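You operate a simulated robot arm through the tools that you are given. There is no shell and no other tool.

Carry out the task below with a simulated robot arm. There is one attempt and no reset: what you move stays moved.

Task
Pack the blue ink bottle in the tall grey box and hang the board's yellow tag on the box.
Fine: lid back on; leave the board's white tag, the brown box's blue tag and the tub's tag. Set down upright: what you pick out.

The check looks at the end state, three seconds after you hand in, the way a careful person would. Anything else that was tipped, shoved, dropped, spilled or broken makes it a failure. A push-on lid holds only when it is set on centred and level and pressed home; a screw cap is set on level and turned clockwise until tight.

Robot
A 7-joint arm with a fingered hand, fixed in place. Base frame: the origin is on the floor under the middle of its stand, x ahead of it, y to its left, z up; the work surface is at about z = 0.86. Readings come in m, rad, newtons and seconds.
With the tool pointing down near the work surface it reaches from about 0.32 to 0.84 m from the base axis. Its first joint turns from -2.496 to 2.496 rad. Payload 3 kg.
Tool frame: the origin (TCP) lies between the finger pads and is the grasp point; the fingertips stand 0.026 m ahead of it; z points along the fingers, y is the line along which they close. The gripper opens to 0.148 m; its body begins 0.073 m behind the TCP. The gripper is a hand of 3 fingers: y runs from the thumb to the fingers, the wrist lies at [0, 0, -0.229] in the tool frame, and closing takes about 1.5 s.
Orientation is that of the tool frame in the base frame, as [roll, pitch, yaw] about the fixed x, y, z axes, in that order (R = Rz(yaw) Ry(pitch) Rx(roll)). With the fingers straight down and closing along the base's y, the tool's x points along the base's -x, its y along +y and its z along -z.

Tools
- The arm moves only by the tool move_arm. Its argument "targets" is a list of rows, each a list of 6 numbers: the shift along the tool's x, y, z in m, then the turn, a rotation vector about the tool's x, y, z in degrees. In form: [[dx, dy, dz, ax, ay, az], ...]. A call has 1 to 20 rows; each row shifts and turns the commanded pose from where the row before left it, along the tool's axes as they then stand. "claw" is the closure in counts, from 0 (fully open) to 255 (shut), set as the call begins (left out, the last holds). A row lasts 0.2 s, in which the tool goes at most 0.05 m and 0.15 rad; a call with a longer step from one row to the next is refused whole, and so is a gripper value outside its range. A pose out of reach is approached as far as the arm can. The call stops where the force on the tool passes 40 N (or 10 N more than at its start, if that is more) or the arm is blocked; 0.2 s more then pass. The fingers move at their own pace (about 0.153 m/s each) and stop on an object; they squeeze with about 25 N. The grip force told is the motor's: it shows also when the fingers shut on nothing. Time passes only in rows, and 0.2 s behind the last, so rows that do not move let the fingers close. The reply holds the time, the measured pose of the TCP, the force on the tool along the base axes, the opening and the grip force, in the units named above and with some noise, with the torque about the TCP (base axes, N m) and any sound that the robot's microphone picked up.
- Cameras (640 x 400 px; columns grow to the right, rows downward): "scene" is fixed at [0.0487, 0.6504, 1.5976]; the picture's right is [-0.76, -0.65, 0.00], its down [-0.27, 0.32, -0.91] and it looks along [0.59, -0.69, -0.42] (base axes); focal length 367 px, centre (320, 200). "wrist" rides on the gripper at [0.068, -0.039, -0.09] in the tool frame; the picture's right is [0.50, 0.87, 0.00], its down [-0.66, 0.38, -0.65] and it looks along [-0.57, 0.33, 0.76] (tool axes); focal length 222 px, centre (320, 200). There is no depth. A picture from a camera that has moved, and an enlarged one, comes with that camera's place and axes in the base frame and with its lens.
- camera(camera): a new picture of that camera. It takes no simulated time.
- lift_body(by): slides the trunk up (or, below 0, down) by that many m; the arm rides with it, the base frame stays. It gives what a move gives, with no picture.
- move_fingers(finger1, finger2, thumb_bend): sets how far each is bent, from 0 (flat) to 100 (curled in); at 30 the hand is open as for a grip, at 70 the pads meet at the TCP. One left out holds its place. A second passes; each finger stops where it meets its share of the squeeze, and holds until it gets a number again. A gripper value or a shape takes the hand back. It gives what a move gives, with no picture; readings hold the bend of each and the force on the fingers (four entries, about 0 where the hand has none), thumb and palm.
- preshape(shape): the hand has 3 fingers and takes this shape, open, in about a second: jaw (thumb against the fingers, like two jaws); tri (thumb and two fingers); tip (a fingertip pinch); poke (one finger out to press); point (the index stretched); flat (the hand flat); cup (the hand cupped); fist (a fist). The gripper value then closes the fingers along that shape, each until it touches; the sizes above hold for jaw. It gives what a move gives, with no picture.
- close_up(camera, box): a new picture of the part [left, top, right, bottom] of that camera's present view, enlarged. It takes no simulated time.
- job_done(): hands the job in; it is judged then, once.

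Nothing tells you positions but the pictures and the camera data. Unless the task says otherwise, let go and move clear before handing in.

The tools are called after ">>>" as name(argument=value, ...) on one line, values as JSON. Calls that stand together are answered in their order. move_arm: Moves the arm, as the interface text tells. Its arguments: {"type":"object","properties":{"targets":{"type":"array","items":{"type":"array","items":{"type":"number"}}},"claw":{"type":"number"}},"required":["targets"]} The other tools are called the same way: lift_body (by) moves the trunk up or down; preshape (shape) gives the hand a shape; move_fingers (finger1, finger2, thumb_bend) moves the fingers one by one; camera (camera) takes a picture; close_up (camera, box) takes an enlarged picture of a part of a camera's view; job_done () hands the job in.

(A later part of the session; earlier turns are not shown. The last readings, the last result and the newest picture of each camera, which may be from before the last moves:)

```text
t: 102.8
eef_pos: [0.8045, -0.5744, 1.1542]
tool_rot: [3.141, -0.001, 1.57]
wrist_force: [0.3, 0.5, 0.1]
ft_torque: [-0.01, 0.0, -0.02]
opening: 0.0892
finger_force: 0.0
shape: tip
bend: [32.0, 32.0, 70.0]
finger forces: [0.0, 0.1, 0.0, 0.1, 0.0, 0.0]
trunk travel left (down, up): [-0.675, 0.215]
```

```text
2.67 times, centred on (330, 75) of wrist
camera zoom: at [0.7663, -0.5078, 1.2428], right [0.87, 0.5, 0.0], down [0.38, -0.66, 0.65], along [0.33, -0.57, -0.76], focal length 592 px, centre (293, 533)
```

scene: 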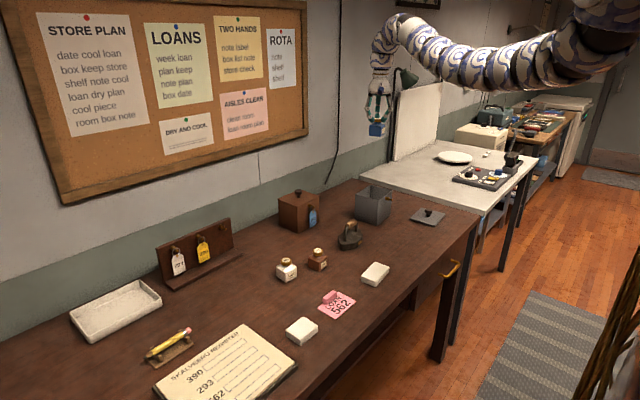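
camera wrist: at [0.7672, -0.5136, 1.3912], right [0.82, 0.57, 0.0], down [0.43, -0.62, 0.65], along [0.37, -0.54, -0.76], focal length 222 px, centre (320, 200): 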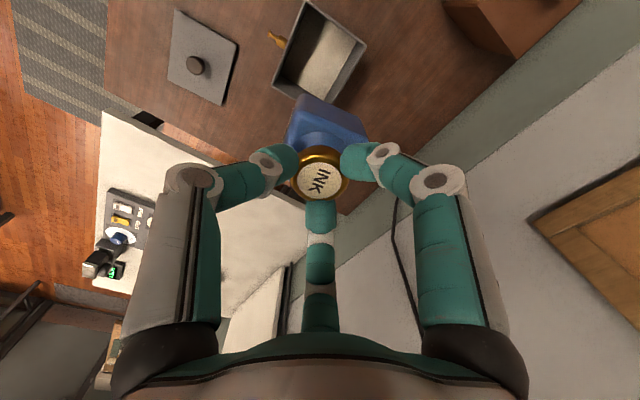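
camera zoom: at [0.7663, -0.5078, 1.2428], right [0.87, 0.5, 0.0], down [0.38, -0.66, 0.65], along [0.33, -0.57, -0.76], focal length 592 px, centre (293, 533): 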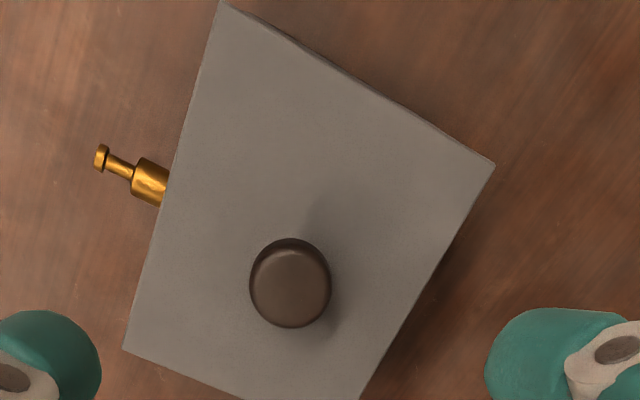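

The lid matches its original seated view exactly. For the tag I need separate finger control, so I'll test in free air how bend values move the fingers.

>>> preshape(shape="jaw")

>>> move_fingers(finger1=50, finger2=50, thumb_bend=70)

>>> camera(camera="wrist")

>>> close_up(camera="scene", box=[340, 120, 420, 180])

```text
t: 103.7
eef_pos: [0.8044, -0.5736, 1.1527]
tool_rot: [-3.141, -0.002, 1.571]
wrist_force: [-0.2, -0.3, -0.3]
ft_torque: [0.01, -0.02, -0.01]
opening: 0.1481
finger_force: 0.1
shape: jaw
bend: [30.0, 30.0, 30.0]
finger forces: [0.0, 0.0, 0.0, 0.0, 0.0, 0.1]
trunk travel left (down, up): [-0.675, 0.215]
```

```text
t: 104.7
eef_pos: [0.8047, -0.5741, 1.1532]
tool_rot: [3.141, -0.002, 1.568]
wrist_force: [-0.1, -0.5, 0.3]
ft_torque: [0.01, 0.01, -0.01]
opening: 0.0351
finger_force: 0.1
shape: fingers
bend: [50.0, 50.0, 70.0]
finger forces: [0.1, 0.0, 0.0, 0.0, 0.0, 0.0]
trunk travel left (down, up): [-0.675, 0.215]
```

```text
taken
camera wrist: at [0.7664, -0.5075, 1.2429], right [0.87, 0.5, 0.0], down [0.38, -0.66, 0.65], along [0.33, -0.57, -0.76], focal length 222 px, centre (320, 200)
```

wrist: 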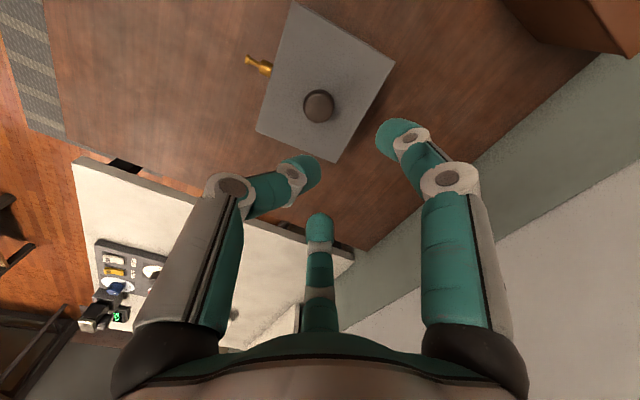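

```text
6.67 times, centred on (380, 150) of scene
camera zoom: at [0.0487, 0.6504, 1.5976], right [-0.76, -0.65, 0.0], down [-0.27, 0.32, -0.91], along [0.59, -0.69, -0.42], focal length 2448 px, centre (-80, 533)
```

zoom: 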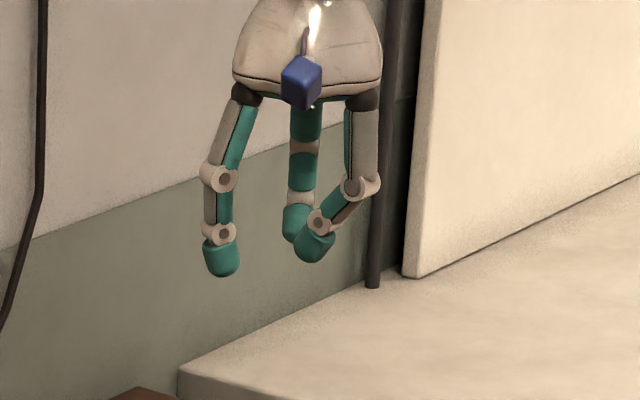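

At bend 50 the fingers stand about 4 cm off-axis, and at 70 the thumb reaches the centre. I'll now travel to a viewpoint in front of the board, with the hand tilted 25° outward.

>>> move_arm(targets=[[0, 0, -0.03, 0, 0, 0], [0, 0, 0, -8.4, 0, 0], [0, 0, 0, -8.3, 0, 0], [0, 0, 0, -8.3, 0, 0], [0.044, 0.005, 0.0023, 0, 0, 0], [0.044, 0.005, 0.0023, 0, 0, 0], [0.044, 0.005, 0.0023, 0, 0, 0], [0.044, 0.005, 0.0023, 0, 0, 0], [0.044, 0.005, 0.0023, 0, 0, 0], [0.044, 0.005, 0.0023, 0, 0, 0], [0.044, 0.005, 0.0023, 0, 0, 0], [0.044, 0.005, 0.0023, 0, 0, 0], [0.044, 0.005, 0.0023, 0, 0, 0], [0.044, 0.005, 0.0023, 0, 0, 0], [0.044, 0.005, 0.0023, 0, 0, 0], [0.044, 0.005, 0.0023, 0, 0, 0], [0.044, 0.005, 0.0023, 0, 0, 0], [0.044, 0.005, 0.0023, 0, 0, 0], [0.044, 0.005, 0.0023, 0, 0, 0], [0, 0, 0, 0, 0, 0]])

>>> camera(camera="scene")

>>> camera(camera="wrist")

```text
t: 108.9
eef_pos: [0.8912, 0.0849, 1.1754]
tool_rot: [2.705, -0.001, 1.568]
wrist_force: [0.7, 0.0, -0.4]
ft_torque: [-0.02, -0.01, -0.01]
opening: 0.0347
finger_force: 0.1
shape: fingers
bend: [50.0, 50.0, 70.0]
finger forces: [0.0, 0.1, 0.1, 0.0, 0.0, 0.1]
out of reach, approached as far as the arm can: row 6, 7
trunk travel left (down, up): [-0.675, 0.215]
```

```text
taken
```

scene: 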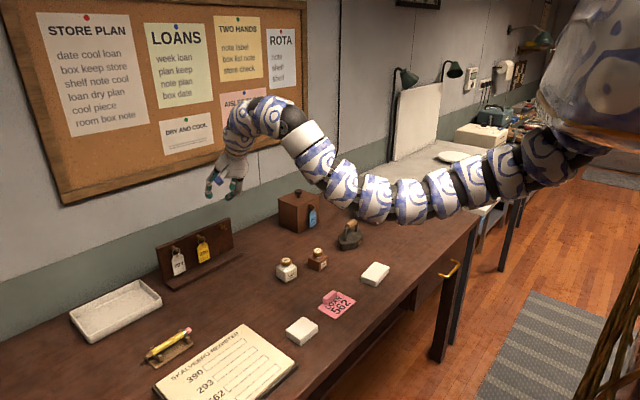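

```text
taken
camera wrist: at [0.8185, 0.1527, 1.2416], right [0.79, 0.5, 0.37], down [0.07, -0.66, 0.75], along [0.61, -0.57, -0.55], focal length 222 px, centre (320, 200)
```

wrist: 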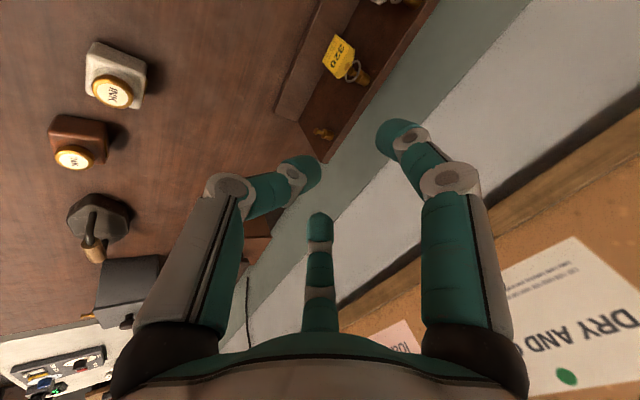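

The yellow tag is visible from above. I'll move to a closer viewpoint at its front left.

>>> move_arm(targets=[[0.0325, -0.0138, 0.0295, 0, 0, 0], [0.0325, -0.0138, 0.0295, 0, 0, 0], [0.0325, -0.0138, 0.0295, 0, 0, 0], [0.0325, -0.0138, 0.0295, 0, 0, 0], [0, 0, 0, 0, 0, 0]])

>>> camera(camera="wrist")

>>> close_up(camera="scene", box=[140, 170, 300, 290])

```text
t: 110.1
eef_pos: [0.8912, 0.214, 1.049]
tool_rot: [2.705, -0.002, 1.57]
wrist_force: [-0.7, 0.2, 0.2]
ft_torque: [-0.04, -0.04, 0.02]
opening: 0.0346
finger_force: 0.0
shape: fingers
bend: [50.0, 50.0, 70.0]
finger forces: [0.0, 0.0, 0.0, 0.1, 0.0, 0.0]
trunk travel left (down, up): [-0.675, 0.215]
```

```text
taken
camera wrist: at [0.8179, 0.2816, 1.1132], right [0.79, 0.5, 0.37], down [0.07, -0.66, 0.75], along [0.62, -0.57, -0.55], focal length 222 px, centre (320, 200)
```

wrist: 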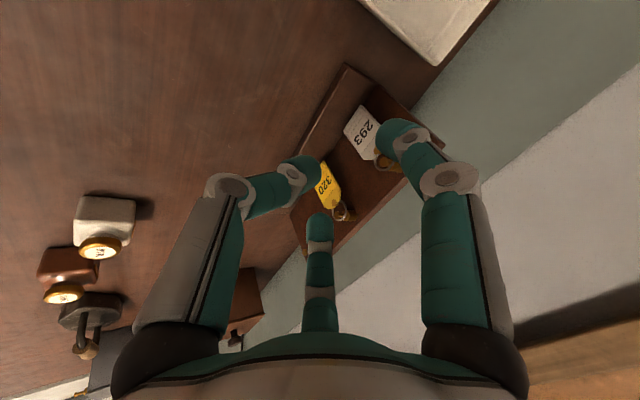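

```text
3.33 times, centred on (220, 230) of scene
camera zoom: at [0.0487, 0.6504, 1.5976], right [-0.76, -0.65, 0.0], down [-0.27, 0.32, -0.91], along [0.59, -0.69, -0.42], focal length 1224 px, centre (653, 100)
```

zoom: 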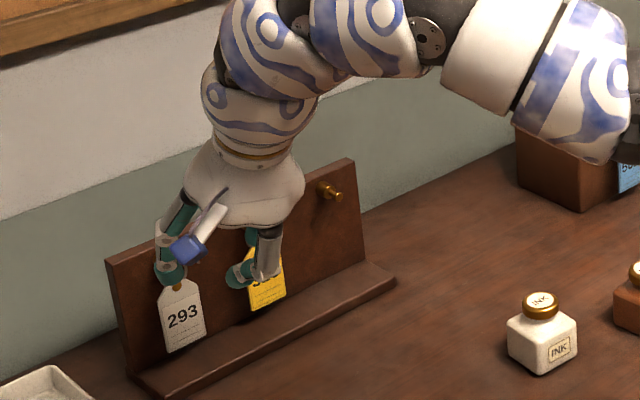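

The view is partly blocked by the thumb. I'll open the thumb and zoom in on the tag.

>>> move_fingers(finger1=45, finger2=45, thumb_bend=30)

>>> close_up(camera="wrist", box=[250, 60, 440, 240])

>>> close_up(camera="wrist", box=[290, 145, 370, 225])

```text
t: 111.1
eef_pos: [0.8915, 0.2135, 1.0485]
tool_rot: [2.705, -0.001, 1.569]
wrist_force: [-0.5, 0.3, 0.2]
ft_torque: [0.01, 0.0, 0.04]
opening: 0.1031
finger_force: 0.0
shape: fingers
bend: [45.0, 45.0, 30.0]
finger forces: [0.1, 0.0, 0.0, 0.1, 0.1, 0.0]
trunk travel left (down, up): [-0.675, 0.215]
```

```text
2.22 times, centred on (345, 150) of wrist
camera zoom: at [0.8179, 0.2814, 1.1132], right [0.79, 0.5, 0.37], down [0.07, -0.66, 0.75], along [0.61, -0.57, -0.55], focal length 494 px, centre (264, 311)
```

zoom: 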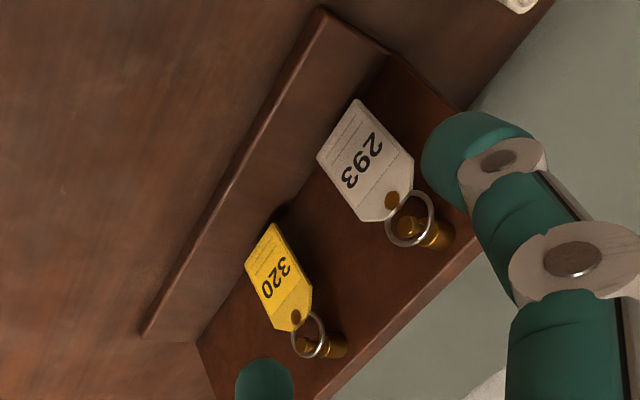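

```text
5.00 times, centred on (330, 185) of wrist
camera zoom: at [0.8179, 0.2814, 1.1132], right [0.79, 0.5, 0.37], down [0.07, -0.66, 0.75], along [0.61, -0.57, -0.55], focal length 1111 px, centre (270, 275)
```

zoom: 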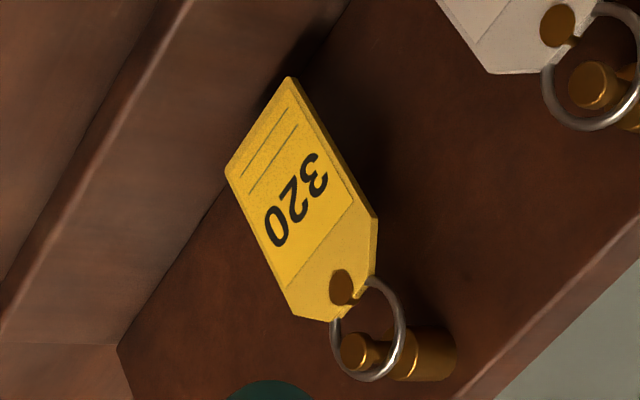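

The tag's ring, grommet and peg are clearly visible. I'll take a second view from higher up, to triangulate the positions precisely.

>>> move_arm(targets=[[0, 0.0169, -0.03625, 0, 0, 0], [0, 0.0169, -0.03625, 0, 0, 0], [0, 0, 0, 0, 0, 0], [0, 0, 0, 0, 0, 0]])

>>> close_up(camera="wrist", box=[260, 110, 360, 210])

>>> close_up(camera="wrist", box=[250, 60, 440, 240])

```text
t: 112.1
eef_pos: [0.8918, 0.2157, 1.1285]
tool_rot: [2.706, 0.002, 1.568]
wrist_force: [-0.1, 0.0, 0.2]
ft_torque: [0.0, 0.02, -0.01]
opening: 0.1032
finger_force: 0.0
shape: fingers
bend: [45.0, 45.0, 30.0]
finger forces: [0.0, 0.0, 0.1, 0.0, 0.0, 0.0]
trunk travel left (down, up): [-0.675, 0.215]
```

```text
4.00 times, centred on (310, 160) of wrist
camera zoom: at [0.8193, 0.283, 1.193], right [0.79, 0.5, 0.37], down [0.07, -0.66, 0.75], along [0.61, -0.57, -0.55], focal length 888 px, centre (360, 360)
```

zoom: 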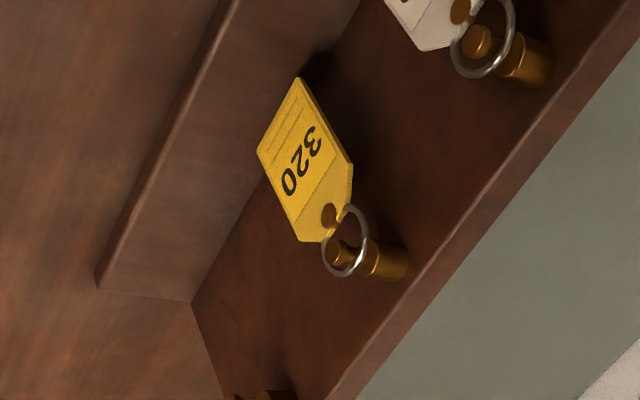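

```text
2.22 times, centred on (345, 150) of wrist
camera zoom: at [0.8193, 0.283, 1.193], right [0.79, 0.5, 0.37], down [0.07, -0.66, 0.75], along [0.61, -0.57, -0.55], focal length 494 px, centre (264, 311)
```

zoom: 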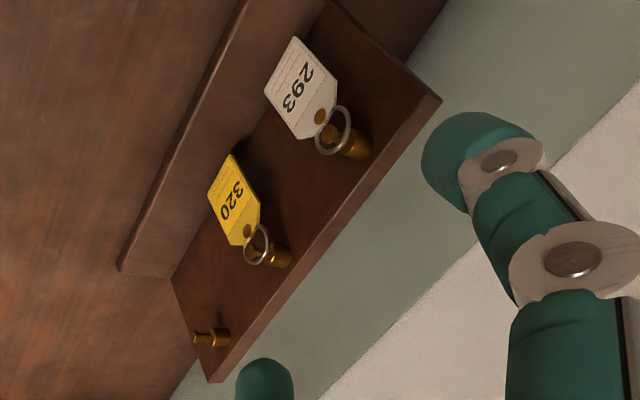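

Triangulation gives the yellow tag plate at x ≈ 1.016, y 0.103–0.143, z 0.895–0.954, and its peg head at (1.013, 0.119, 0.978). I'll set the fingers wide enough to straddle it and go to a pre-grasp position 10 cm in front.

>>> move_fingers(finger1=54, finger2=54, thumb_bend=42)

>>> move_arm(targets=[[-0.047, 0, 0, 0, 0, 0], [-0.047, 0, 0, 0, 0, 0], [0, -0.0155, 0.0335, 0, 0, 0], [0, -0.0155, 0.0335, 0, 0, 0], [0, -0.0155, 0.0335, 0, 0, 0], [0, -0.0155, 0.0335, 0, 0, 0], [0, 0, 0, 0, 0, 0]])

>>> camera(camera="wrist")

>>> close_up(camera="scene", box=[140, 190, 280, 290])

```text
t: 113.1
eef_pos: [0.8919, 0.2163, 1.128]
tool_rot: [2.705, -0.001, 1.571]
wrist_force: [0.1, 0.0, -1.2]
ft_torque: [-0.04, -0.02, -0.01]
opening: 0.07
finger_force: 0.1
shape: fingers
bend: [54.0, 54.0, 42.0]
finger forces: [0.0, 0.0, 0.0, 0.0, 0.0, 0.0]
trunk travel left (down, up): [-0.675, 0.215]
```

```text
t: 114.7
eef_pos: [0.8939, 0.1217, 0.9797]
tool_rot: [2.705, -0.001, 1.569]
wrist_force: [0.4, 0.1, -0.4]
ft_torque: [0.02, -0.01, -0.04]
opening: 0.0698
finger_force: 0.1
shape: fingers
bend: [54.0, 54.0, 42.0]
finger forces: [0.0, 0.0, 0.1, 0.0, 0.0, 0.1]
trunk travel left (down, up): [-0.675, 0.215]
```

```text
taken
camera wrist: at [0.8211, 0.1892, 1.044], right [0.79, 0.5, 0.37], down [0.07, -0.66, 0.75], along [0.62, -0.57, -0.55], focal length 222 px, centre (320, 200)
```

wrist: 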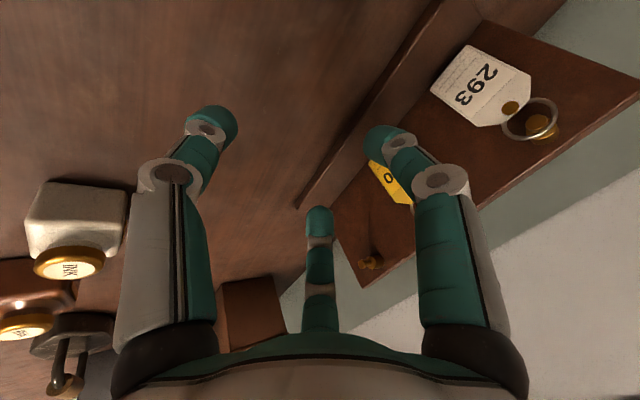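

```text
4.00 times, centred on (210, 240) of scene
camera zoom: at [0.0487, 0.6504, 1.5976], right [-0.76, -0.65, 0.0], down [-0.27, 0.32, -0.91], along [0.59, -0.69, -0.42], focal length 1469 px, centre (760, 40)
```

zoom: 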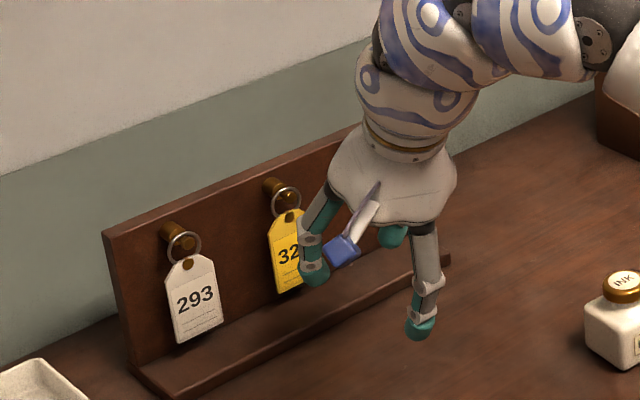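

I'm in front of the tag now. I'll zoom in to check the gap between the tag and the board before moving in.

>>> close_up(camera="wrist", box=[280, 140, 460, 300])

>>> close_up(camera="scene", box=[170, 220, 240, 275])

```text
2.50 times, centred on (370, 220) of wrist
camera zoom: at [0.8211, 0.1892, 1.044], right [0.79, 0.5, 0.37], down [0.07, -0.66, 0.75], along [0.62, -0.57, -0.55], focal length 555 px, centre (195, 150)
```

zoom: 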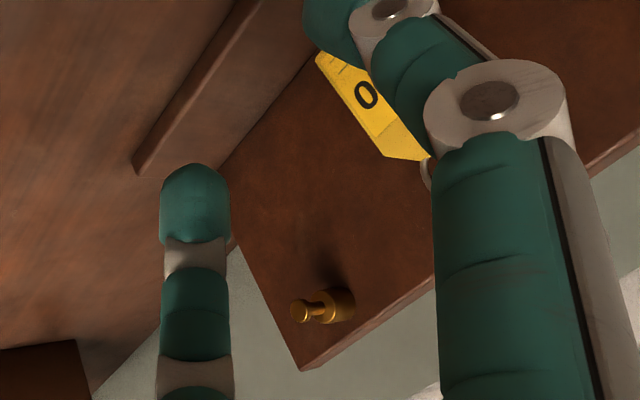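

```text
7.27 times, centred on (205, 248) of scene
camera zoom: at [0.0487, 0.6504, 1.5976], right [-0.76, -0.65, 0.0], down [-0.27, 0.32, -0.91], along [0.59, -0.69, -0.42], focal length 2670 px, centre (1156, -146)
```

zoom: 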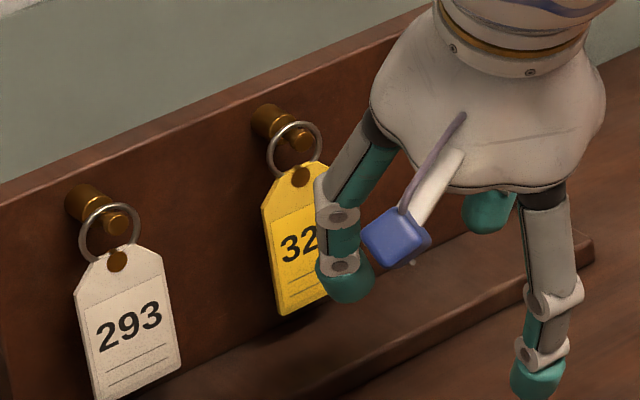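

There is roughly 28 mm between tag and board, enough for the fingertips. I'll narrow the fingers a bit, drop to tag height and advance part way.

>>> move_fingers(finger1=57, finger2=57, thumb_bend=45)

>>> move_arm(targets=[[0, -0.0151, 0.0324, 0, 0, 0], [0, 0.0272, 0.0127, 0, 0, 0], [0, 0.0181, 0.0085, 0, 0, 0], [0, 0, 0, 0, 0, 0]])

>>> close_up(camera="wrist", box=[260, 60, 500, 240])

>>> close_up(camera="scene", box=[170, 220, 240, 275])

```text
t: 115.7
eef_pos: [0.8941, 0.121, 0.9802]
tool_rot: [2.705, -0.002, 1.569]
wrist_force: [0.1, 0.0, 1.0]
ft_torque: [0.02, -0.01, 0.01]
opening: 0.0619
finger_force: 0.1
shape: fingers
bend: [56.0, 56.0, 45.0]
finger forces: [0.0, 0.1, 0.1, 0.1, 0.0, 0.0]
trunk travel left (down, up): [-0.675, 0.215]
```

```text
t: 116.7
eef_pos: [0.9424, 0.1225, 0.945]
tool_rot: [2.706, -0.002, 1.567]
wrist_force: [0.0, -0.1, -0.5]
ft_torque: [-0.03, 0.0, 0.01]
opening: 0.0616
finger_force: 0.0
shape: fingers
bend: [56.0, 56.0, 45.0]
finger forces: [0.1, 0.0, 0.0, 0.1, 0.0, 0.0]
trunk travel left (down, up): [-0.675, 0.215]
```

```text
2.22 times, centred on (380, 150) of wrist
camera zoom: at [0.8704, 0.1895, 1.0096], right [0.79, 0.5, 0.37], down [0.07, -0.66, 0.75], along [0.62, -0.57, -0.55], focal length 494 px, centre (187, 311)
```

zoom: 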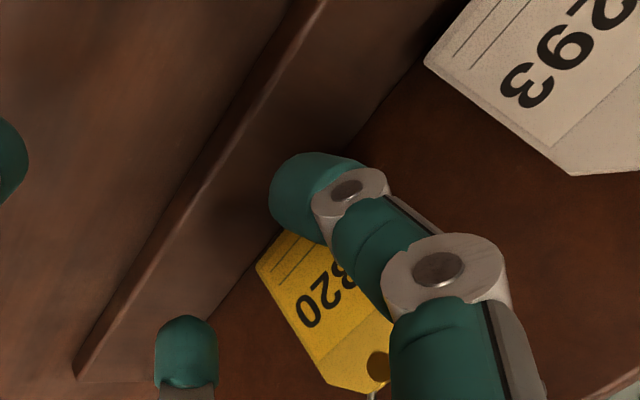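

```text
7.27 times, centred on (205, 248) of scene
camera zoom: at [0.0487, 0.6504, 1.5976], right [-0.76, -0.65, 0.0], down [-0.27, 0.32, -0.91], along [0.59, -0.69, -0.42], focal length 2670 px, centre (1156, -146)
```

zoom: 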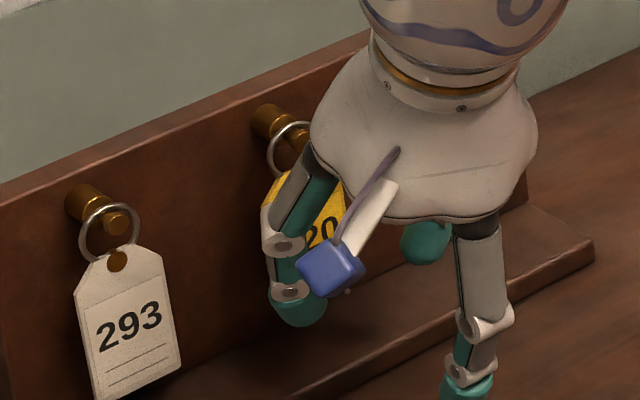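

The fingers will pass on either side of the tag. I'll advance another 2.5 cm and re-check.

>>> move_arm(targets=[[0, 0.0136, 0.0063, 0, 0, 0], [0, 0.0091, 0.0042, 0, 0, 0], [0, 0, 0, 0, 0, 0]])

>>> close_up(camera="wrist", box=[240, 60, 480, 240])

>>> close_up(camera="scene", box=[170, 220, 240, 275])

```text
t: 117.5
eef_pos: [0.968, 0.1217, 0.9444]
tool_rot: [2.705, -0.001, 1.568]
wrist_force: [-0.1, -0.8, 0.4]
ft_torque: [0.0, 0.0, -0.01]
opening: 0.0618
finger_force: 0.1
shape: fingers
bend: [56.0, 56.0, 45.0]
finger forces: [0.0, 0.0, 0.1, 0.0, 0.0, 0.0]
trunk travel left (down, up): [-0.675, 0.215]
```

```text
2.22 times, centred on (360, 150) of wrist
camera zoom: at [0.8955, 0.1884, 1.0087], right [0.79, 0.5, 0.37], down [0.07, -0.66, 0.75], along [0.61, -0.57, -0.55], focal length 494 px, centre (231, 311)
```

zoom: 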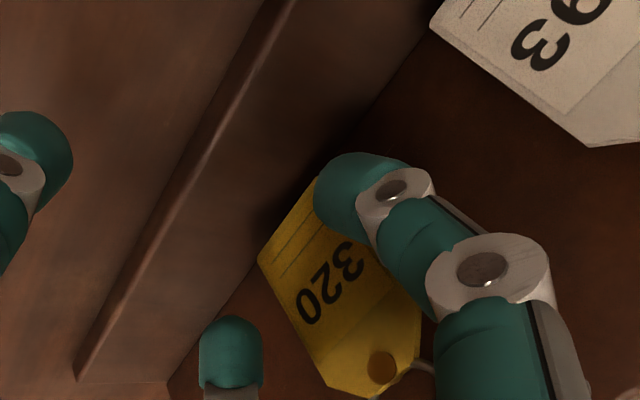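

```text
7.27 times, centred on (205, 248) of scene
camera zoom: at [0.0487, 0.6504, 1.5976], right [-0.76, -0.65, 0.0], down [-0.27, 0.32, -0.91], along [0.59, -0.69, -0.42], focal length 2670 px, centre (1156, -146)
```

zoom: 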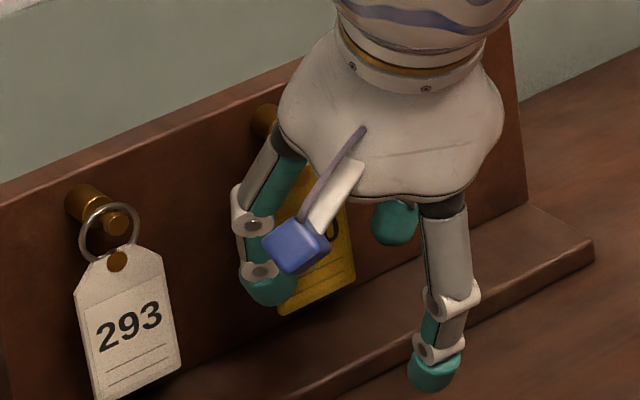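

The fingers are straddling the tag. I'll advance the last 2 cm in two small moves and check for contact.

>>> move_arm(targets=[[0, 0.0063, 0.003, 0, 0, 0], [0, 0.0054, 0.0025, 0, 0, 0], [0, 0, 0, 0, 0, 0]])

>>> move_arm(targets=[[0, 0.0063, 0.003, 0, 0, 0], [0, 0, 0, 0, 0, 0]])

>>> close_up(camera="wrist", box=[240, 60, 480, 240])

>>> close_up(camera="scene", box=[170, 220, 240, 275])

```text
t: 118.3
eef_pos: [0.9818, 0.1216, 0.9455]
tool_rot: [2.704, -0.002, 1.571]
wrist_force: [-0.5, -0.3, 0.1]
ft_torque: [0.0, -0.01, 0.01]
opening: 0.0616
finger_force: 0.1
shape: fingers
bend: [56.0, 56.0, 45.0]
finger forces: [0.0, 0.1, 0.0, 0.1, 0.0, 0.1]
trunk travel left (down, up): [-0.675, 0.215]
```

```text
t: 118.9
eef_pos: [0.9814, 0.1218, 0.9448]
tool_rot: [2.705, -0.003, 1.569]
wrist_force: [0.4, 0.2, 0.5]
ft_torque: [0.0, 0.01, -0.01]
opening: 0.0616
finger_force: 0.0
shape: fingers
bend: [56.0, 56.0, 45.0]
finger forces: [0.0, 0.0, 0.0, 0.1, 0.2, 0.1]
out of reach, approached as far as the arm can: row 1
trunk travel left (down, up): [-0.675, 0.215]
```

```text
2.22 times, centred on (360, 150) of wrist
camera zoom: at [0.9086, 0.1893, 1.0094], right [0.79, 0.5, 0.37], down [0.07, -0.66, 0.75], along [0.61, -0.57, -0.55], focal length 494 px, centre (231, 311)
```

zoom: 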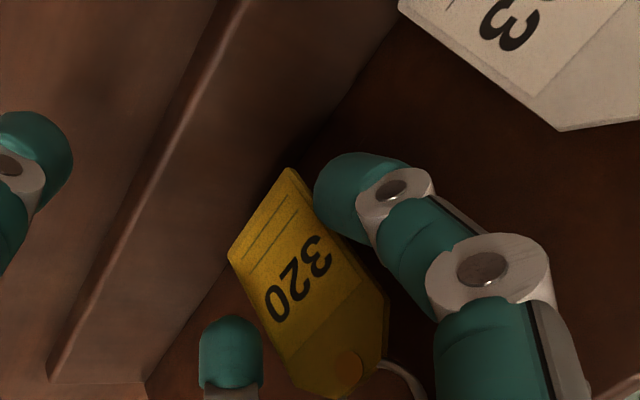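

```text
7.27 times, centred on (205, 248) of scene
camera zoom: at [0.0487, 0.6504, 1.5976], right [-0.76, -0.65, 0.0], down [-0.27, 0.32, -0.91], along [0.59, -0.69, -0.42], focal length 2670 px, centre (1156, -146)
```

zoom: 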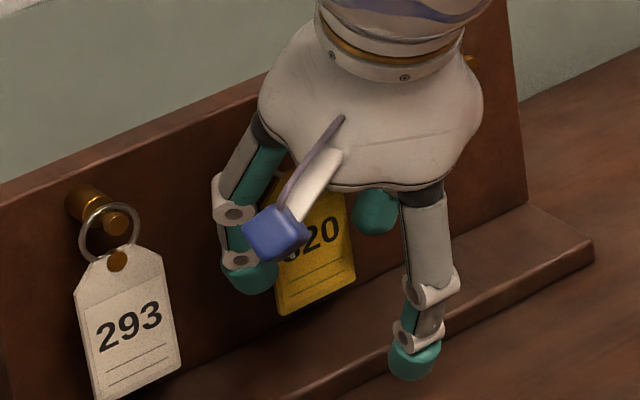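

The arm ran out of reach about 8 mm short. I'll back out, lower the trunk by 10 cm while keeping the hand at the same height, and come back in.

>>> move_arm(targets=[[0, -0.0272, -0.0127, 0, 0, 0], [0, -0.0272, -0.0127, 0, 0, 0], [0, 0.0141, -0.0302, 0, 0, 0], [0, 0.0141, -0.0302, 0, 0, 0], [0, 0.0141, -0.0302, 0, 0, 0], [0, 0, 0, 0, 0, 0]])

>>> lift_body(by=-0.1)

>>> camera(camera="scene")

```text
t: 120.3
eef_pos: [0.9214, 0.1232, 1.0444]
tool_rot: [2.705, -0.001, 1.569]
wrist_force: [-0.8, -0.5, -0.2]
ft_torque: [0.01, 0.01, -0.04]
opening: 0.0614
finger_force: 0.0
shape: fingers
bend: [56.0, 56.0, 45.0]
finger forces: [0.1, 0.0, 0.0, 0.0, 0.0, 0.0]
trunk travel left (down, up): [-0.675, 0.215]
```

```text
t: 121.6
eef_pos: [0.9213, 0.124, 0.9426]
tool_rot: [2.704, -0.001, 1.569]
wrist_force: [-0.3, 0.7, 0.7]
ft_torque: [0.01, 0.01, 0.01]
opening: 0.0613
finger_force: 0.0
shape: fingers
bend: [56.0, 56.0, 45.0]
finger forces: [0.0, 0.0, 0.0, 0.0, 0.0, 0.0]
trunk travel left (down, up): [-0.575, 0.315]
```

```text
taken
```

scene: 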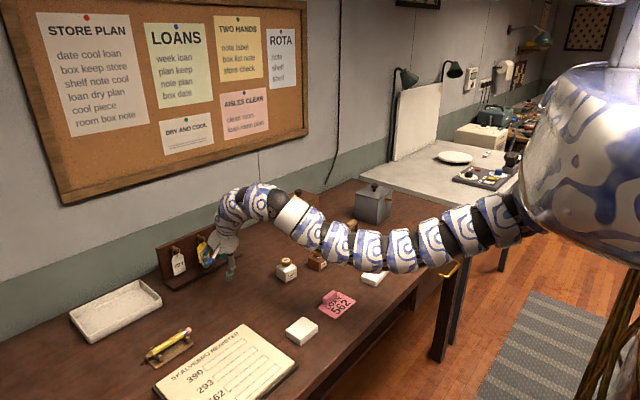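

The elbow is well clear of the table. I'll advance again to straddle the tag.

>>> move_arm(targets=[[-0.001, 0.0272, 0.0127, 0, 0, 0], [0, 0.0181, 0.0085, 0, 0, 0], [0, 0.0091, 0.0042, 0, 0, 0], [0, 0, 0, 0, 0, 0]])

>>> move_arm(targets=[[0, 0.0073, 0.0034, 0, 0, 0], [0, 0, 0, 0, 0, 0]])

>>> close_up(camera="wrist", box=[240, 60, 480, 240])

>>> close_up(camera="scene", box=[170, 220, 240, 275])

```text
t: 122.6
eef_pos: [0.9806, 0.1216, 0.9432]
tool_rot: [2.706, -0.004, 1.568]
wrist_force: [0.7, -0.2, 0.0]
ft_torque: [0.03, 0.01, -0.06]
opening: 0.0613
finger_force: 0.1
shape: fingers
bend: [56.0, 56.0, 45.0]
finger forces: [0.1, 0.0, 0.0, 0.0, 0.0, 0.0]
trunk travel left (down, up): [-0.575, 0.315]
```

```text
t: 123.2
eef_pos: [0.989, 0.1224, 0.9435]
tool_rot: [2.706, -0.001, 1.569]
wrist_force: [-0.3, 0.8, -0.4]
ft_torque: [0.03, -0.03, 0.04]
opening: 0.0614
finger_force: 0.1
shape: fingers
bend: [56.0, 56.0, 45.0]
finger forces: [0.1, 0.1, 0.0, 0.0, 0.0, 0.0]
trunk travel left (down, up): [-0.575, 0.315]
```

```text
2.22 times, centred on (360, 150) of wrist
camera zoom: at [0.9159, 0.1896, 1.0076], right [0.79, 0.5, 0.37], down [0.07, -0.66, 0.75], along [0.62, -0.57, -0.55], focal length 494 px, centre (231, 311)
```

zoom: 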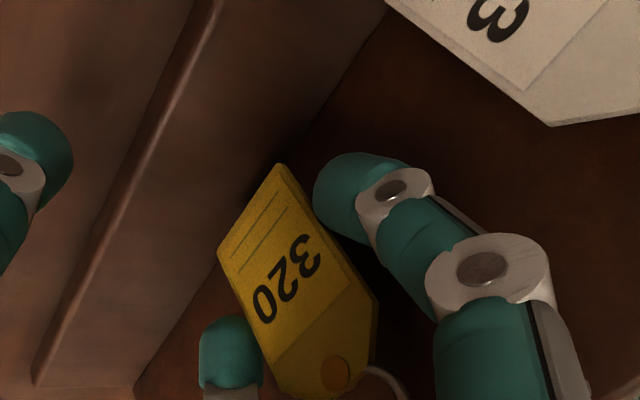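

```text
7.27 times, centred on (205, 248) of scene
camera zoom: at [0.0487, 0.6504, 1.5976], right [-0.76, -0.65, 0.0], down [-0.27, 0.32, -0.91], along [0.59, -0.69, -0.42], focal length 2670 px, centre (1156, -146)
```

zoom: 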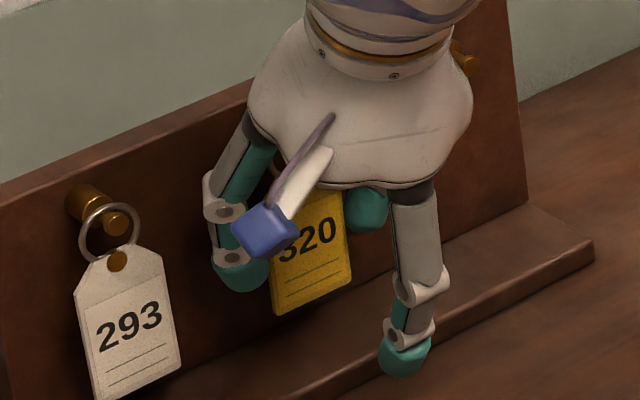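

The tag is now between the two fingers, which stand about level with its plate. I'll advance 2 mm more and start closing gently, bringing the thumb toward its face.

>>> move_arm(targets=[[0, 0.0018, 0.0008, 0, 0, 0], [0, 0, 0, 0, 0, 0]])

>>> move_fingers(finger1=59, finger2=59, thumb_bend=64)

>>> close_up(camera="wrist", box=[220, 60, 460, 240])

>>> close_up(camera="scene", box=[170, 220, 240, 275])

```text
t: 123.8
eef_pos: [0.99, 0.1232, 0.9427]
tool_rot: [2.703, -0.002, 1.568]
wrist_force: [-1.6, 0.1, 0.8]
ft_torque: [-0.01, 0.01, 0.0]
opening: 0.0613
finger_force: 0.1
shape: fingers
bend: [56.0, 56.0, 45.0]
finger forces: [0.0, 0.1, 0.1, 0.1, 0.0, 0.0]
trunk travel left (down, up): [-0.575, 0.315]
```

```text
t: 124.8
eef_pos: [0.9904, 0.1231, 0.9424]
tool_rot: [2.706, -0.002, 1.57]
wrist_force: [-1.0, 0.0, 0.7]
ft_torque: [0.02, 0.03, 0.0]
opening: 0.0276
finger_force: 0.7
shape: fingers
bend: [58.0, 58.0, 64.0]
finger forces: [1.0, 1.1, 0.0, 0.1, 0.0, 0.1]
trunk travel left (down, up): [-0.575, 0.315]
```

```text
2.22 times, centred on (340, 150) of wrist
camera zoom: at [0.9176, 0.1896, 1.0072], right [0.79, 0.5, 0.37], down [0.07, -0.66, 0.75], along [0.62, -0.57, -0.55], focal length 494 px, centre (276, 311)
```

zoom: 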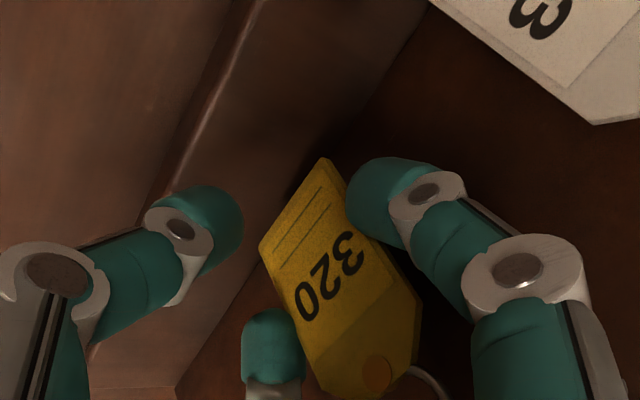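

```text
7.27 times, centred on (205, 248) of scene
camera zoom: at [0.0487, 0.6504, 1.5976], right [-0.76, -0.65, 0.0], down [-0.27, 0.32, -0.91], along [0.59, -0.69, -0.42], focal length 2670 px, centre (1156, -146)
```

zoom: 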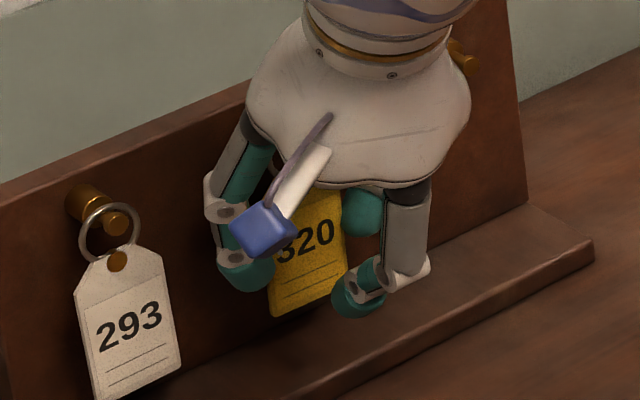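

Both fingers lightly touch the tag's edges (about 1 N each). I'll bring the thumb onto the tag's face.

>>> move_fingers(thumb_bend=74)

>>> close_up(camera="wrist", box=[220, 60, 460, 240])

>>> close_up(camera="scene", box=[170, 220, 240, 275])

```text
t: 125.8
eef_pos: [0.9888, 0.1233, 0.9426]
tool_rot: [2.704, -0.001, 1.567]
wrist_force: [0.2, 0.0, 0.2]
ft_torque: [0.01, -0.04, 0.02]
opening: 0.017
finger_force: 0.8
shape: fingers
bend: [58.0, 58.0, 74.0]
finger forces: [1.0, 1.0, 0.1, 0.0, 0.0, 0.0]
trunk travel left (down, up): [-0.575, 0.315]
```

```text
2.22 times, centred on (340, 150) of wrist
camera zoom: at [0.9175, 0.1896, 1.0071], right [0.79, 0.5, 0.37], down [0.07, -0.66, 0.75], along [0.62, -0.57, -0.55], focal length 494 px, centre (276, 311)
```

zoom: 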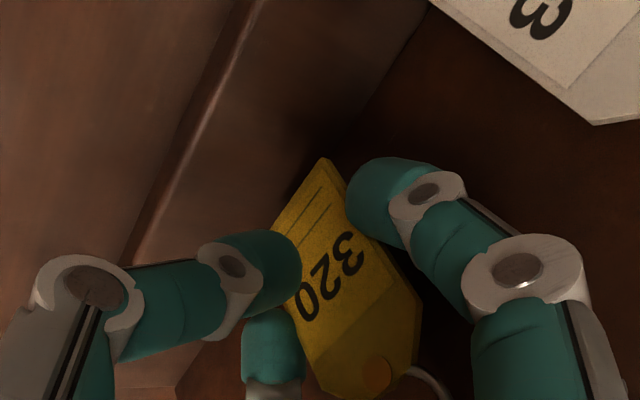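

```text
7.27 times, centred on (205, 248) of scene
camera zoom: at [0.0487, 0.6504, 1.5976], right [-0.76, -0.65, 0.0], down [-0.27, 0.32, -0.91], along [0.59, -0.69, -0.42], focal length 2670 px, centre (1156, -146)
```

zoom: 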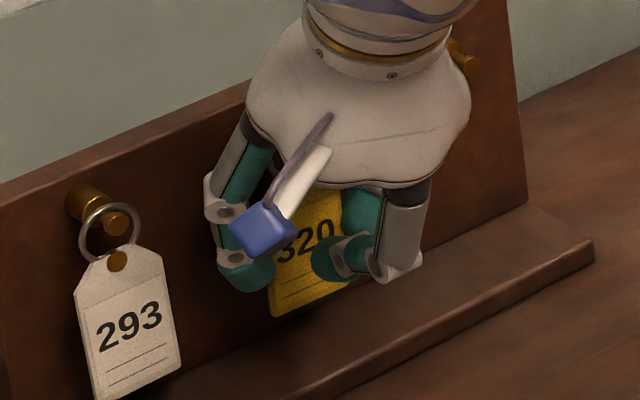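

The thumb is approaching the face without contact yet. I'll bend it further.

>>> move_fingers(thumb_bend=80)

>>> move_fingers(thumb_bend=86)

>>> close_up(camera="wrist", box=[220, 60, 460, 240])

>>> close_up(camera="scene", box=[170, 220, 240, 275])

```text
t: 126.8
eef_pos: [0.9901, 0.1224, 0.9423]
tool_rot: [2.706, -0.001, 1.57]
wrist_force: [-0.4, 0.5, 1.0]
ft_torque: [0.01, 0.0, -0.01]
opening: 0.0174
finger_force: 0.8
shape: fingers
bend: [58.0, 58.0, 80.0]
finger forces: [1.0, 1.1, 0.1, 0.1, 0.0, 0.0]
trunk travel left (down, up): [-0.575, 0.315]
```

```text
t: 127.8
eef_pos: [0.9897, 0.1228, 0.9429]
tool_rot: [2.705, -0.001, 1.569]
wrist_force: [-1.0, -0.1, -0.1]
ft_torque: [0.02, -0.01, 0.03]
opening: 0.0227
finger_force: 0.6
shape: fingers
bend: [58.0, 58.0, 86.0]
finger forces: [1.0, 1.1, 0.1, 0.1, 0.2, 0.0]
trunk travel left (down, up): [-0.575, 0.315]
```

```text
2.22 times, centred on (340, 150) of wrist
camera zoom: at [0.9175, 0.1895, 1.0071], right [0.79, 0.5, 0.37], down [0.07, -0.66, 0.75], along [0.61, -0.57, -0.55], focal length 494 px, centre (276, 311)
```

zoom: 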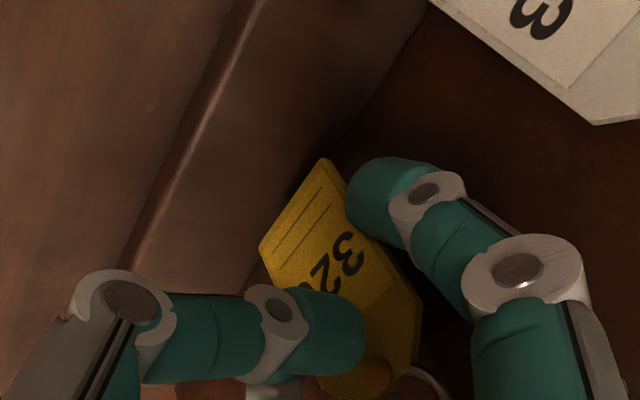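

```text
7.27 times, centred on (205, 248) of scene
camera zoom: at [0.0487, 0.6504, 1.5976], right [-0.76, -0.65, 0.0], down [-0.27, 0.32, -0.91], along [0.59, -0.69, -0.42], focal length 2670 px, centre (1156, -146)
```

zoom: 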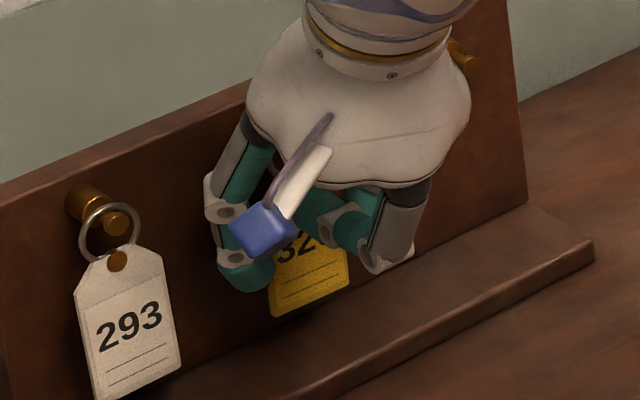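

The thumb tip is about 2 mm from the tag. I'll close a little further on all three to grip it.

>>> move_fingers(finger1=61, finger2=61, thumb_bend=90)

>>> close_up(camera="wrist", box=[220, 60, 460, 240])

>>> close_up(camera="scene", box=[170, 220, 240, 275])

```text
t: 128.8
eef_pos: [0.9908, 0.1225, 0.942]
tool_rot: [2.704, -0.002, 1.568]
wrist_force: [-0.1, -0.7, 0.7]
ft_torque: [-0.01, -0.05, 0.04]
opening: 0.0275
finger_force: 1.9
shape: fingers
bend: [58.0, 58.0, 90.0]
finger forces: [2.0, 2.2, 0.0, 0.0, 0.1, 0.0]
trunk travel left (down, up): [-0.575, 0.315]
```

```text
2.22 times, centred on (340, 150) of wrist
camera zoom: at [0.9175, 0.1895, 1.0071], right [0.79, 0.5, 0.37], down [0.07, -0.66, 0.75], along [0.61, -0.57, -0.55], focal length 494 px, centre (276, 311)
```

zoom: 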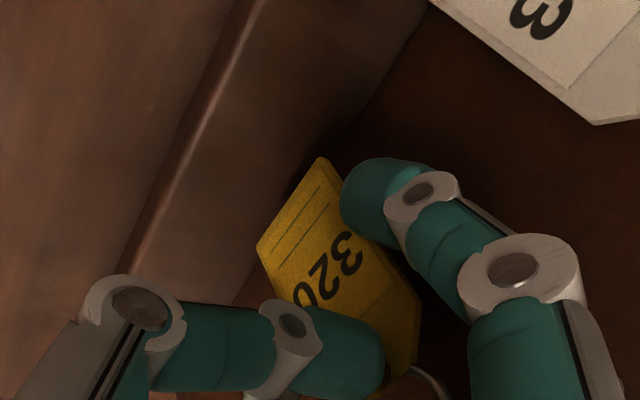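

```text
7.27 times, centred on (205, 248) of scene
camera zoom: at [0.0487, 0.6504, 1.5976], right [-0.76, -0.65, 0.0], down [-0.27, 0.32, -0.91], along [0.59, -0.69, -0.42], focal length 2670 px, centre (1156, -146)
```

zoom: 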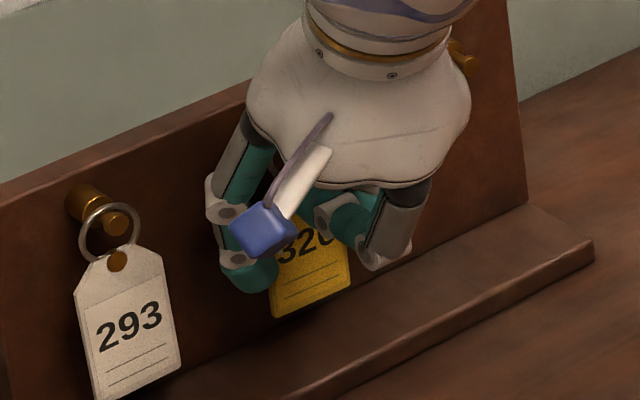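

The thumb curls up too far before touching, so I'll reopen slightly and advance 4 mm. That puts the fingers just behind the tag's edges and lets the thumb meet its face.

>>> move_fingers(finger1=55, finger2=55, thumb_bend=72)

>>> move_arm(targets=[[0, 0.0042, 0.0019, 0, 0, 0], [0, 0, 0, 0, 0, 0]])

>>> move_fingers(finger1=60, finger2=60, thumb_bend=80)

>>> close_up(camera="wrist", box=[220, 60, 460, 240])

>>> close_up(camera="scene", box=[170, 220, 240, 275])

```text
t: 129.8
eef_pos: [0.9902, 0.1229, 0.9417]
tool_rot: [2.706, -0.002, 1.568]
wrist_force: [0.2, 0.1, -1.2]
ft_torque: [-0.02, -0.03, -0.02]
opening: 0.0229
finger_force: 0.2
shape: fingers
bend: [55.0, 55.0, 72.0]
finger forces: [0.0, 0.0, 0.1, 0.0, 0.0, 0.0]
trunk travel left (down, up): [-0.575, 0.315]
```

```text
t: 130.4
eef_pos: [0.9946, 0.1211, 0.9413]
tool_rot: [2.708, 0.001, 1.57]
wrist_force: [-0.1, 0.7, -0.2]
ft_torque: [-0.02, 0.01, -0.06]
opening: 0.0231
finger_force: 0.0
shape: fingers
bend: [55.0, 55.0, 72.0]
finger forces: [0.0, 0.0, 0.0, 0.0, 0.0, 0.1]
trunk travel left (down, up): [-0.575, 0.315]
```

```text
t: 131.4
eef_pos: [0.9957, 0.1229, 0.9428]
tool_rot: [2.706, -0.001, 1.568]
wrist_force: [-0.6, 0.2, 0.3]
ft_torque: [0.0, 0.01, -0.03]
opening: 0.0138
finger_force: 0.1
shape: fingers
bend: [60.0, 60.0, 80.0]
finger forces: [0.1, 0.0, 0.1, 0.0, 0.0, 0.1]
trunk travel left (down, up): [-0.575, 0.315]
```

```text
2.22 times, centred on (340, 150) of wrist
camera zoom: at [0.9224, 0.1897, 1.0071], right [0.79, 0.5, 0.37], down [0.07, -0.66, 0.75], along [0.61, -0.57, -0.55], focal length 494 px, centre (276, 311)
```

zoom: 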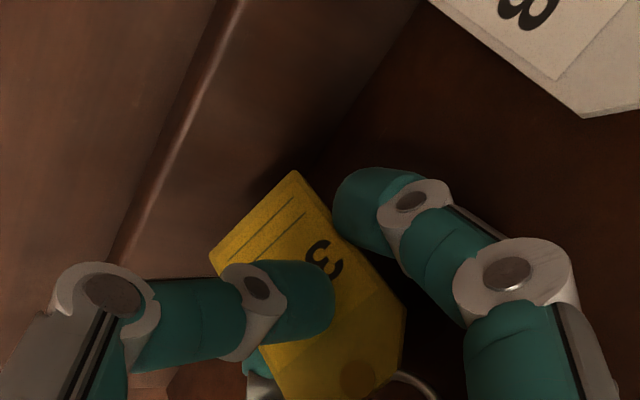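

```text
7.27 times, centred on (205, 248) of scene
camera zoom: at [0.0487, 0.6504, 1.5976], right [-0.76, -0.65, 0.0], down [-0.27, 0.32, -0.91], along [0.59, -0.69, -0.42], focal length 2670 px, centre (1156, -146)
```

zoom: 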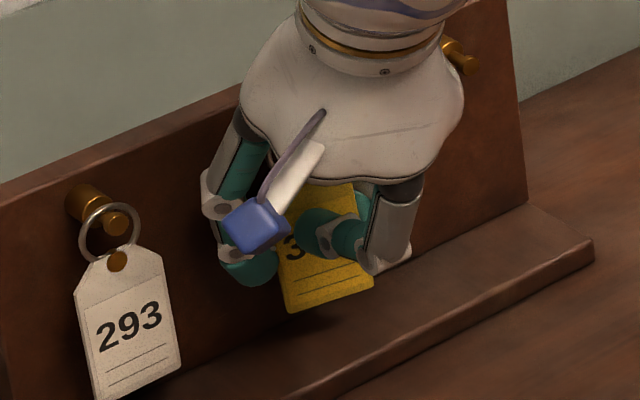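

The fingers have slipped behind the tag's edges and nudged it slightly forward, so this becomes a real pinch between the thumb and fingers. I'll close further and watch the forces.

>>> move_fingers(finger1=62, finger2=62, thumb_bend=83)

>>> close_up(camera="wrist", box=[220, 60, 460, 240])

>>> close_up(camera="scene", box=[170, 220, 240, 275])

```text
t: 132.4
eef_pos: [0.9955, 0.1227, 0.9423]
tool_rot: [2.705, 0.0, 1.568]
wrist_force: [0.0, 0.0, -0.5]
ft_torque: [0.01, -0.04, 0.01]
opening: 0.0131
finger_force: 0.9
shape: fingers
bend: [62.0, 61.0, 83.0]
finger forces: [0.0, 0.6, 0.1, 0.0, 1.0, 0.0]
trunk travel left (down, up): [-0.575, 0.315]
```

```text
2.22 times, centred on (340, 150) of wrist
camera zoom: at [0.9223, 0.1897, 1.0071], right [0.79, 0.5, 0.37], down [0.07, -0.66, 0.75], along [0.61, -0.57, -0.55], focal length 494 px, centre (276, 311)
```

zoom: 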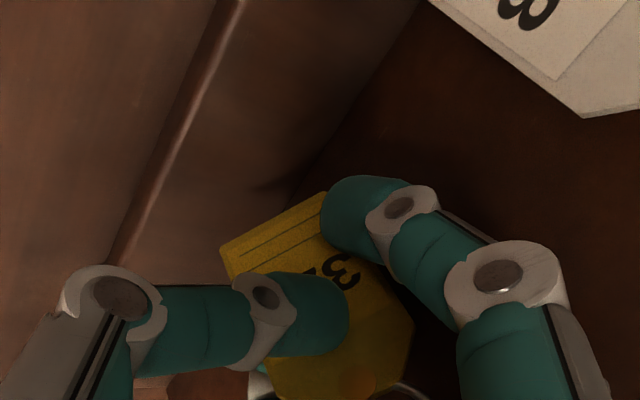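

```text
7.27 times, centred on (205, 248) of scene
camera zoom: at [0.0487, 0.6504, 1.5976], right [-0.76, -0.65, 0.0], down [-0.27, 0.32, -0.91], along [0.59, -0.69, -0.42], focal length 2670 px, centre (1156, -146)
```

zoom: 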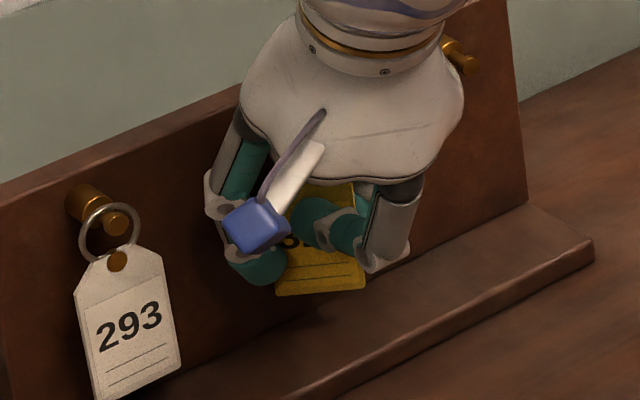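

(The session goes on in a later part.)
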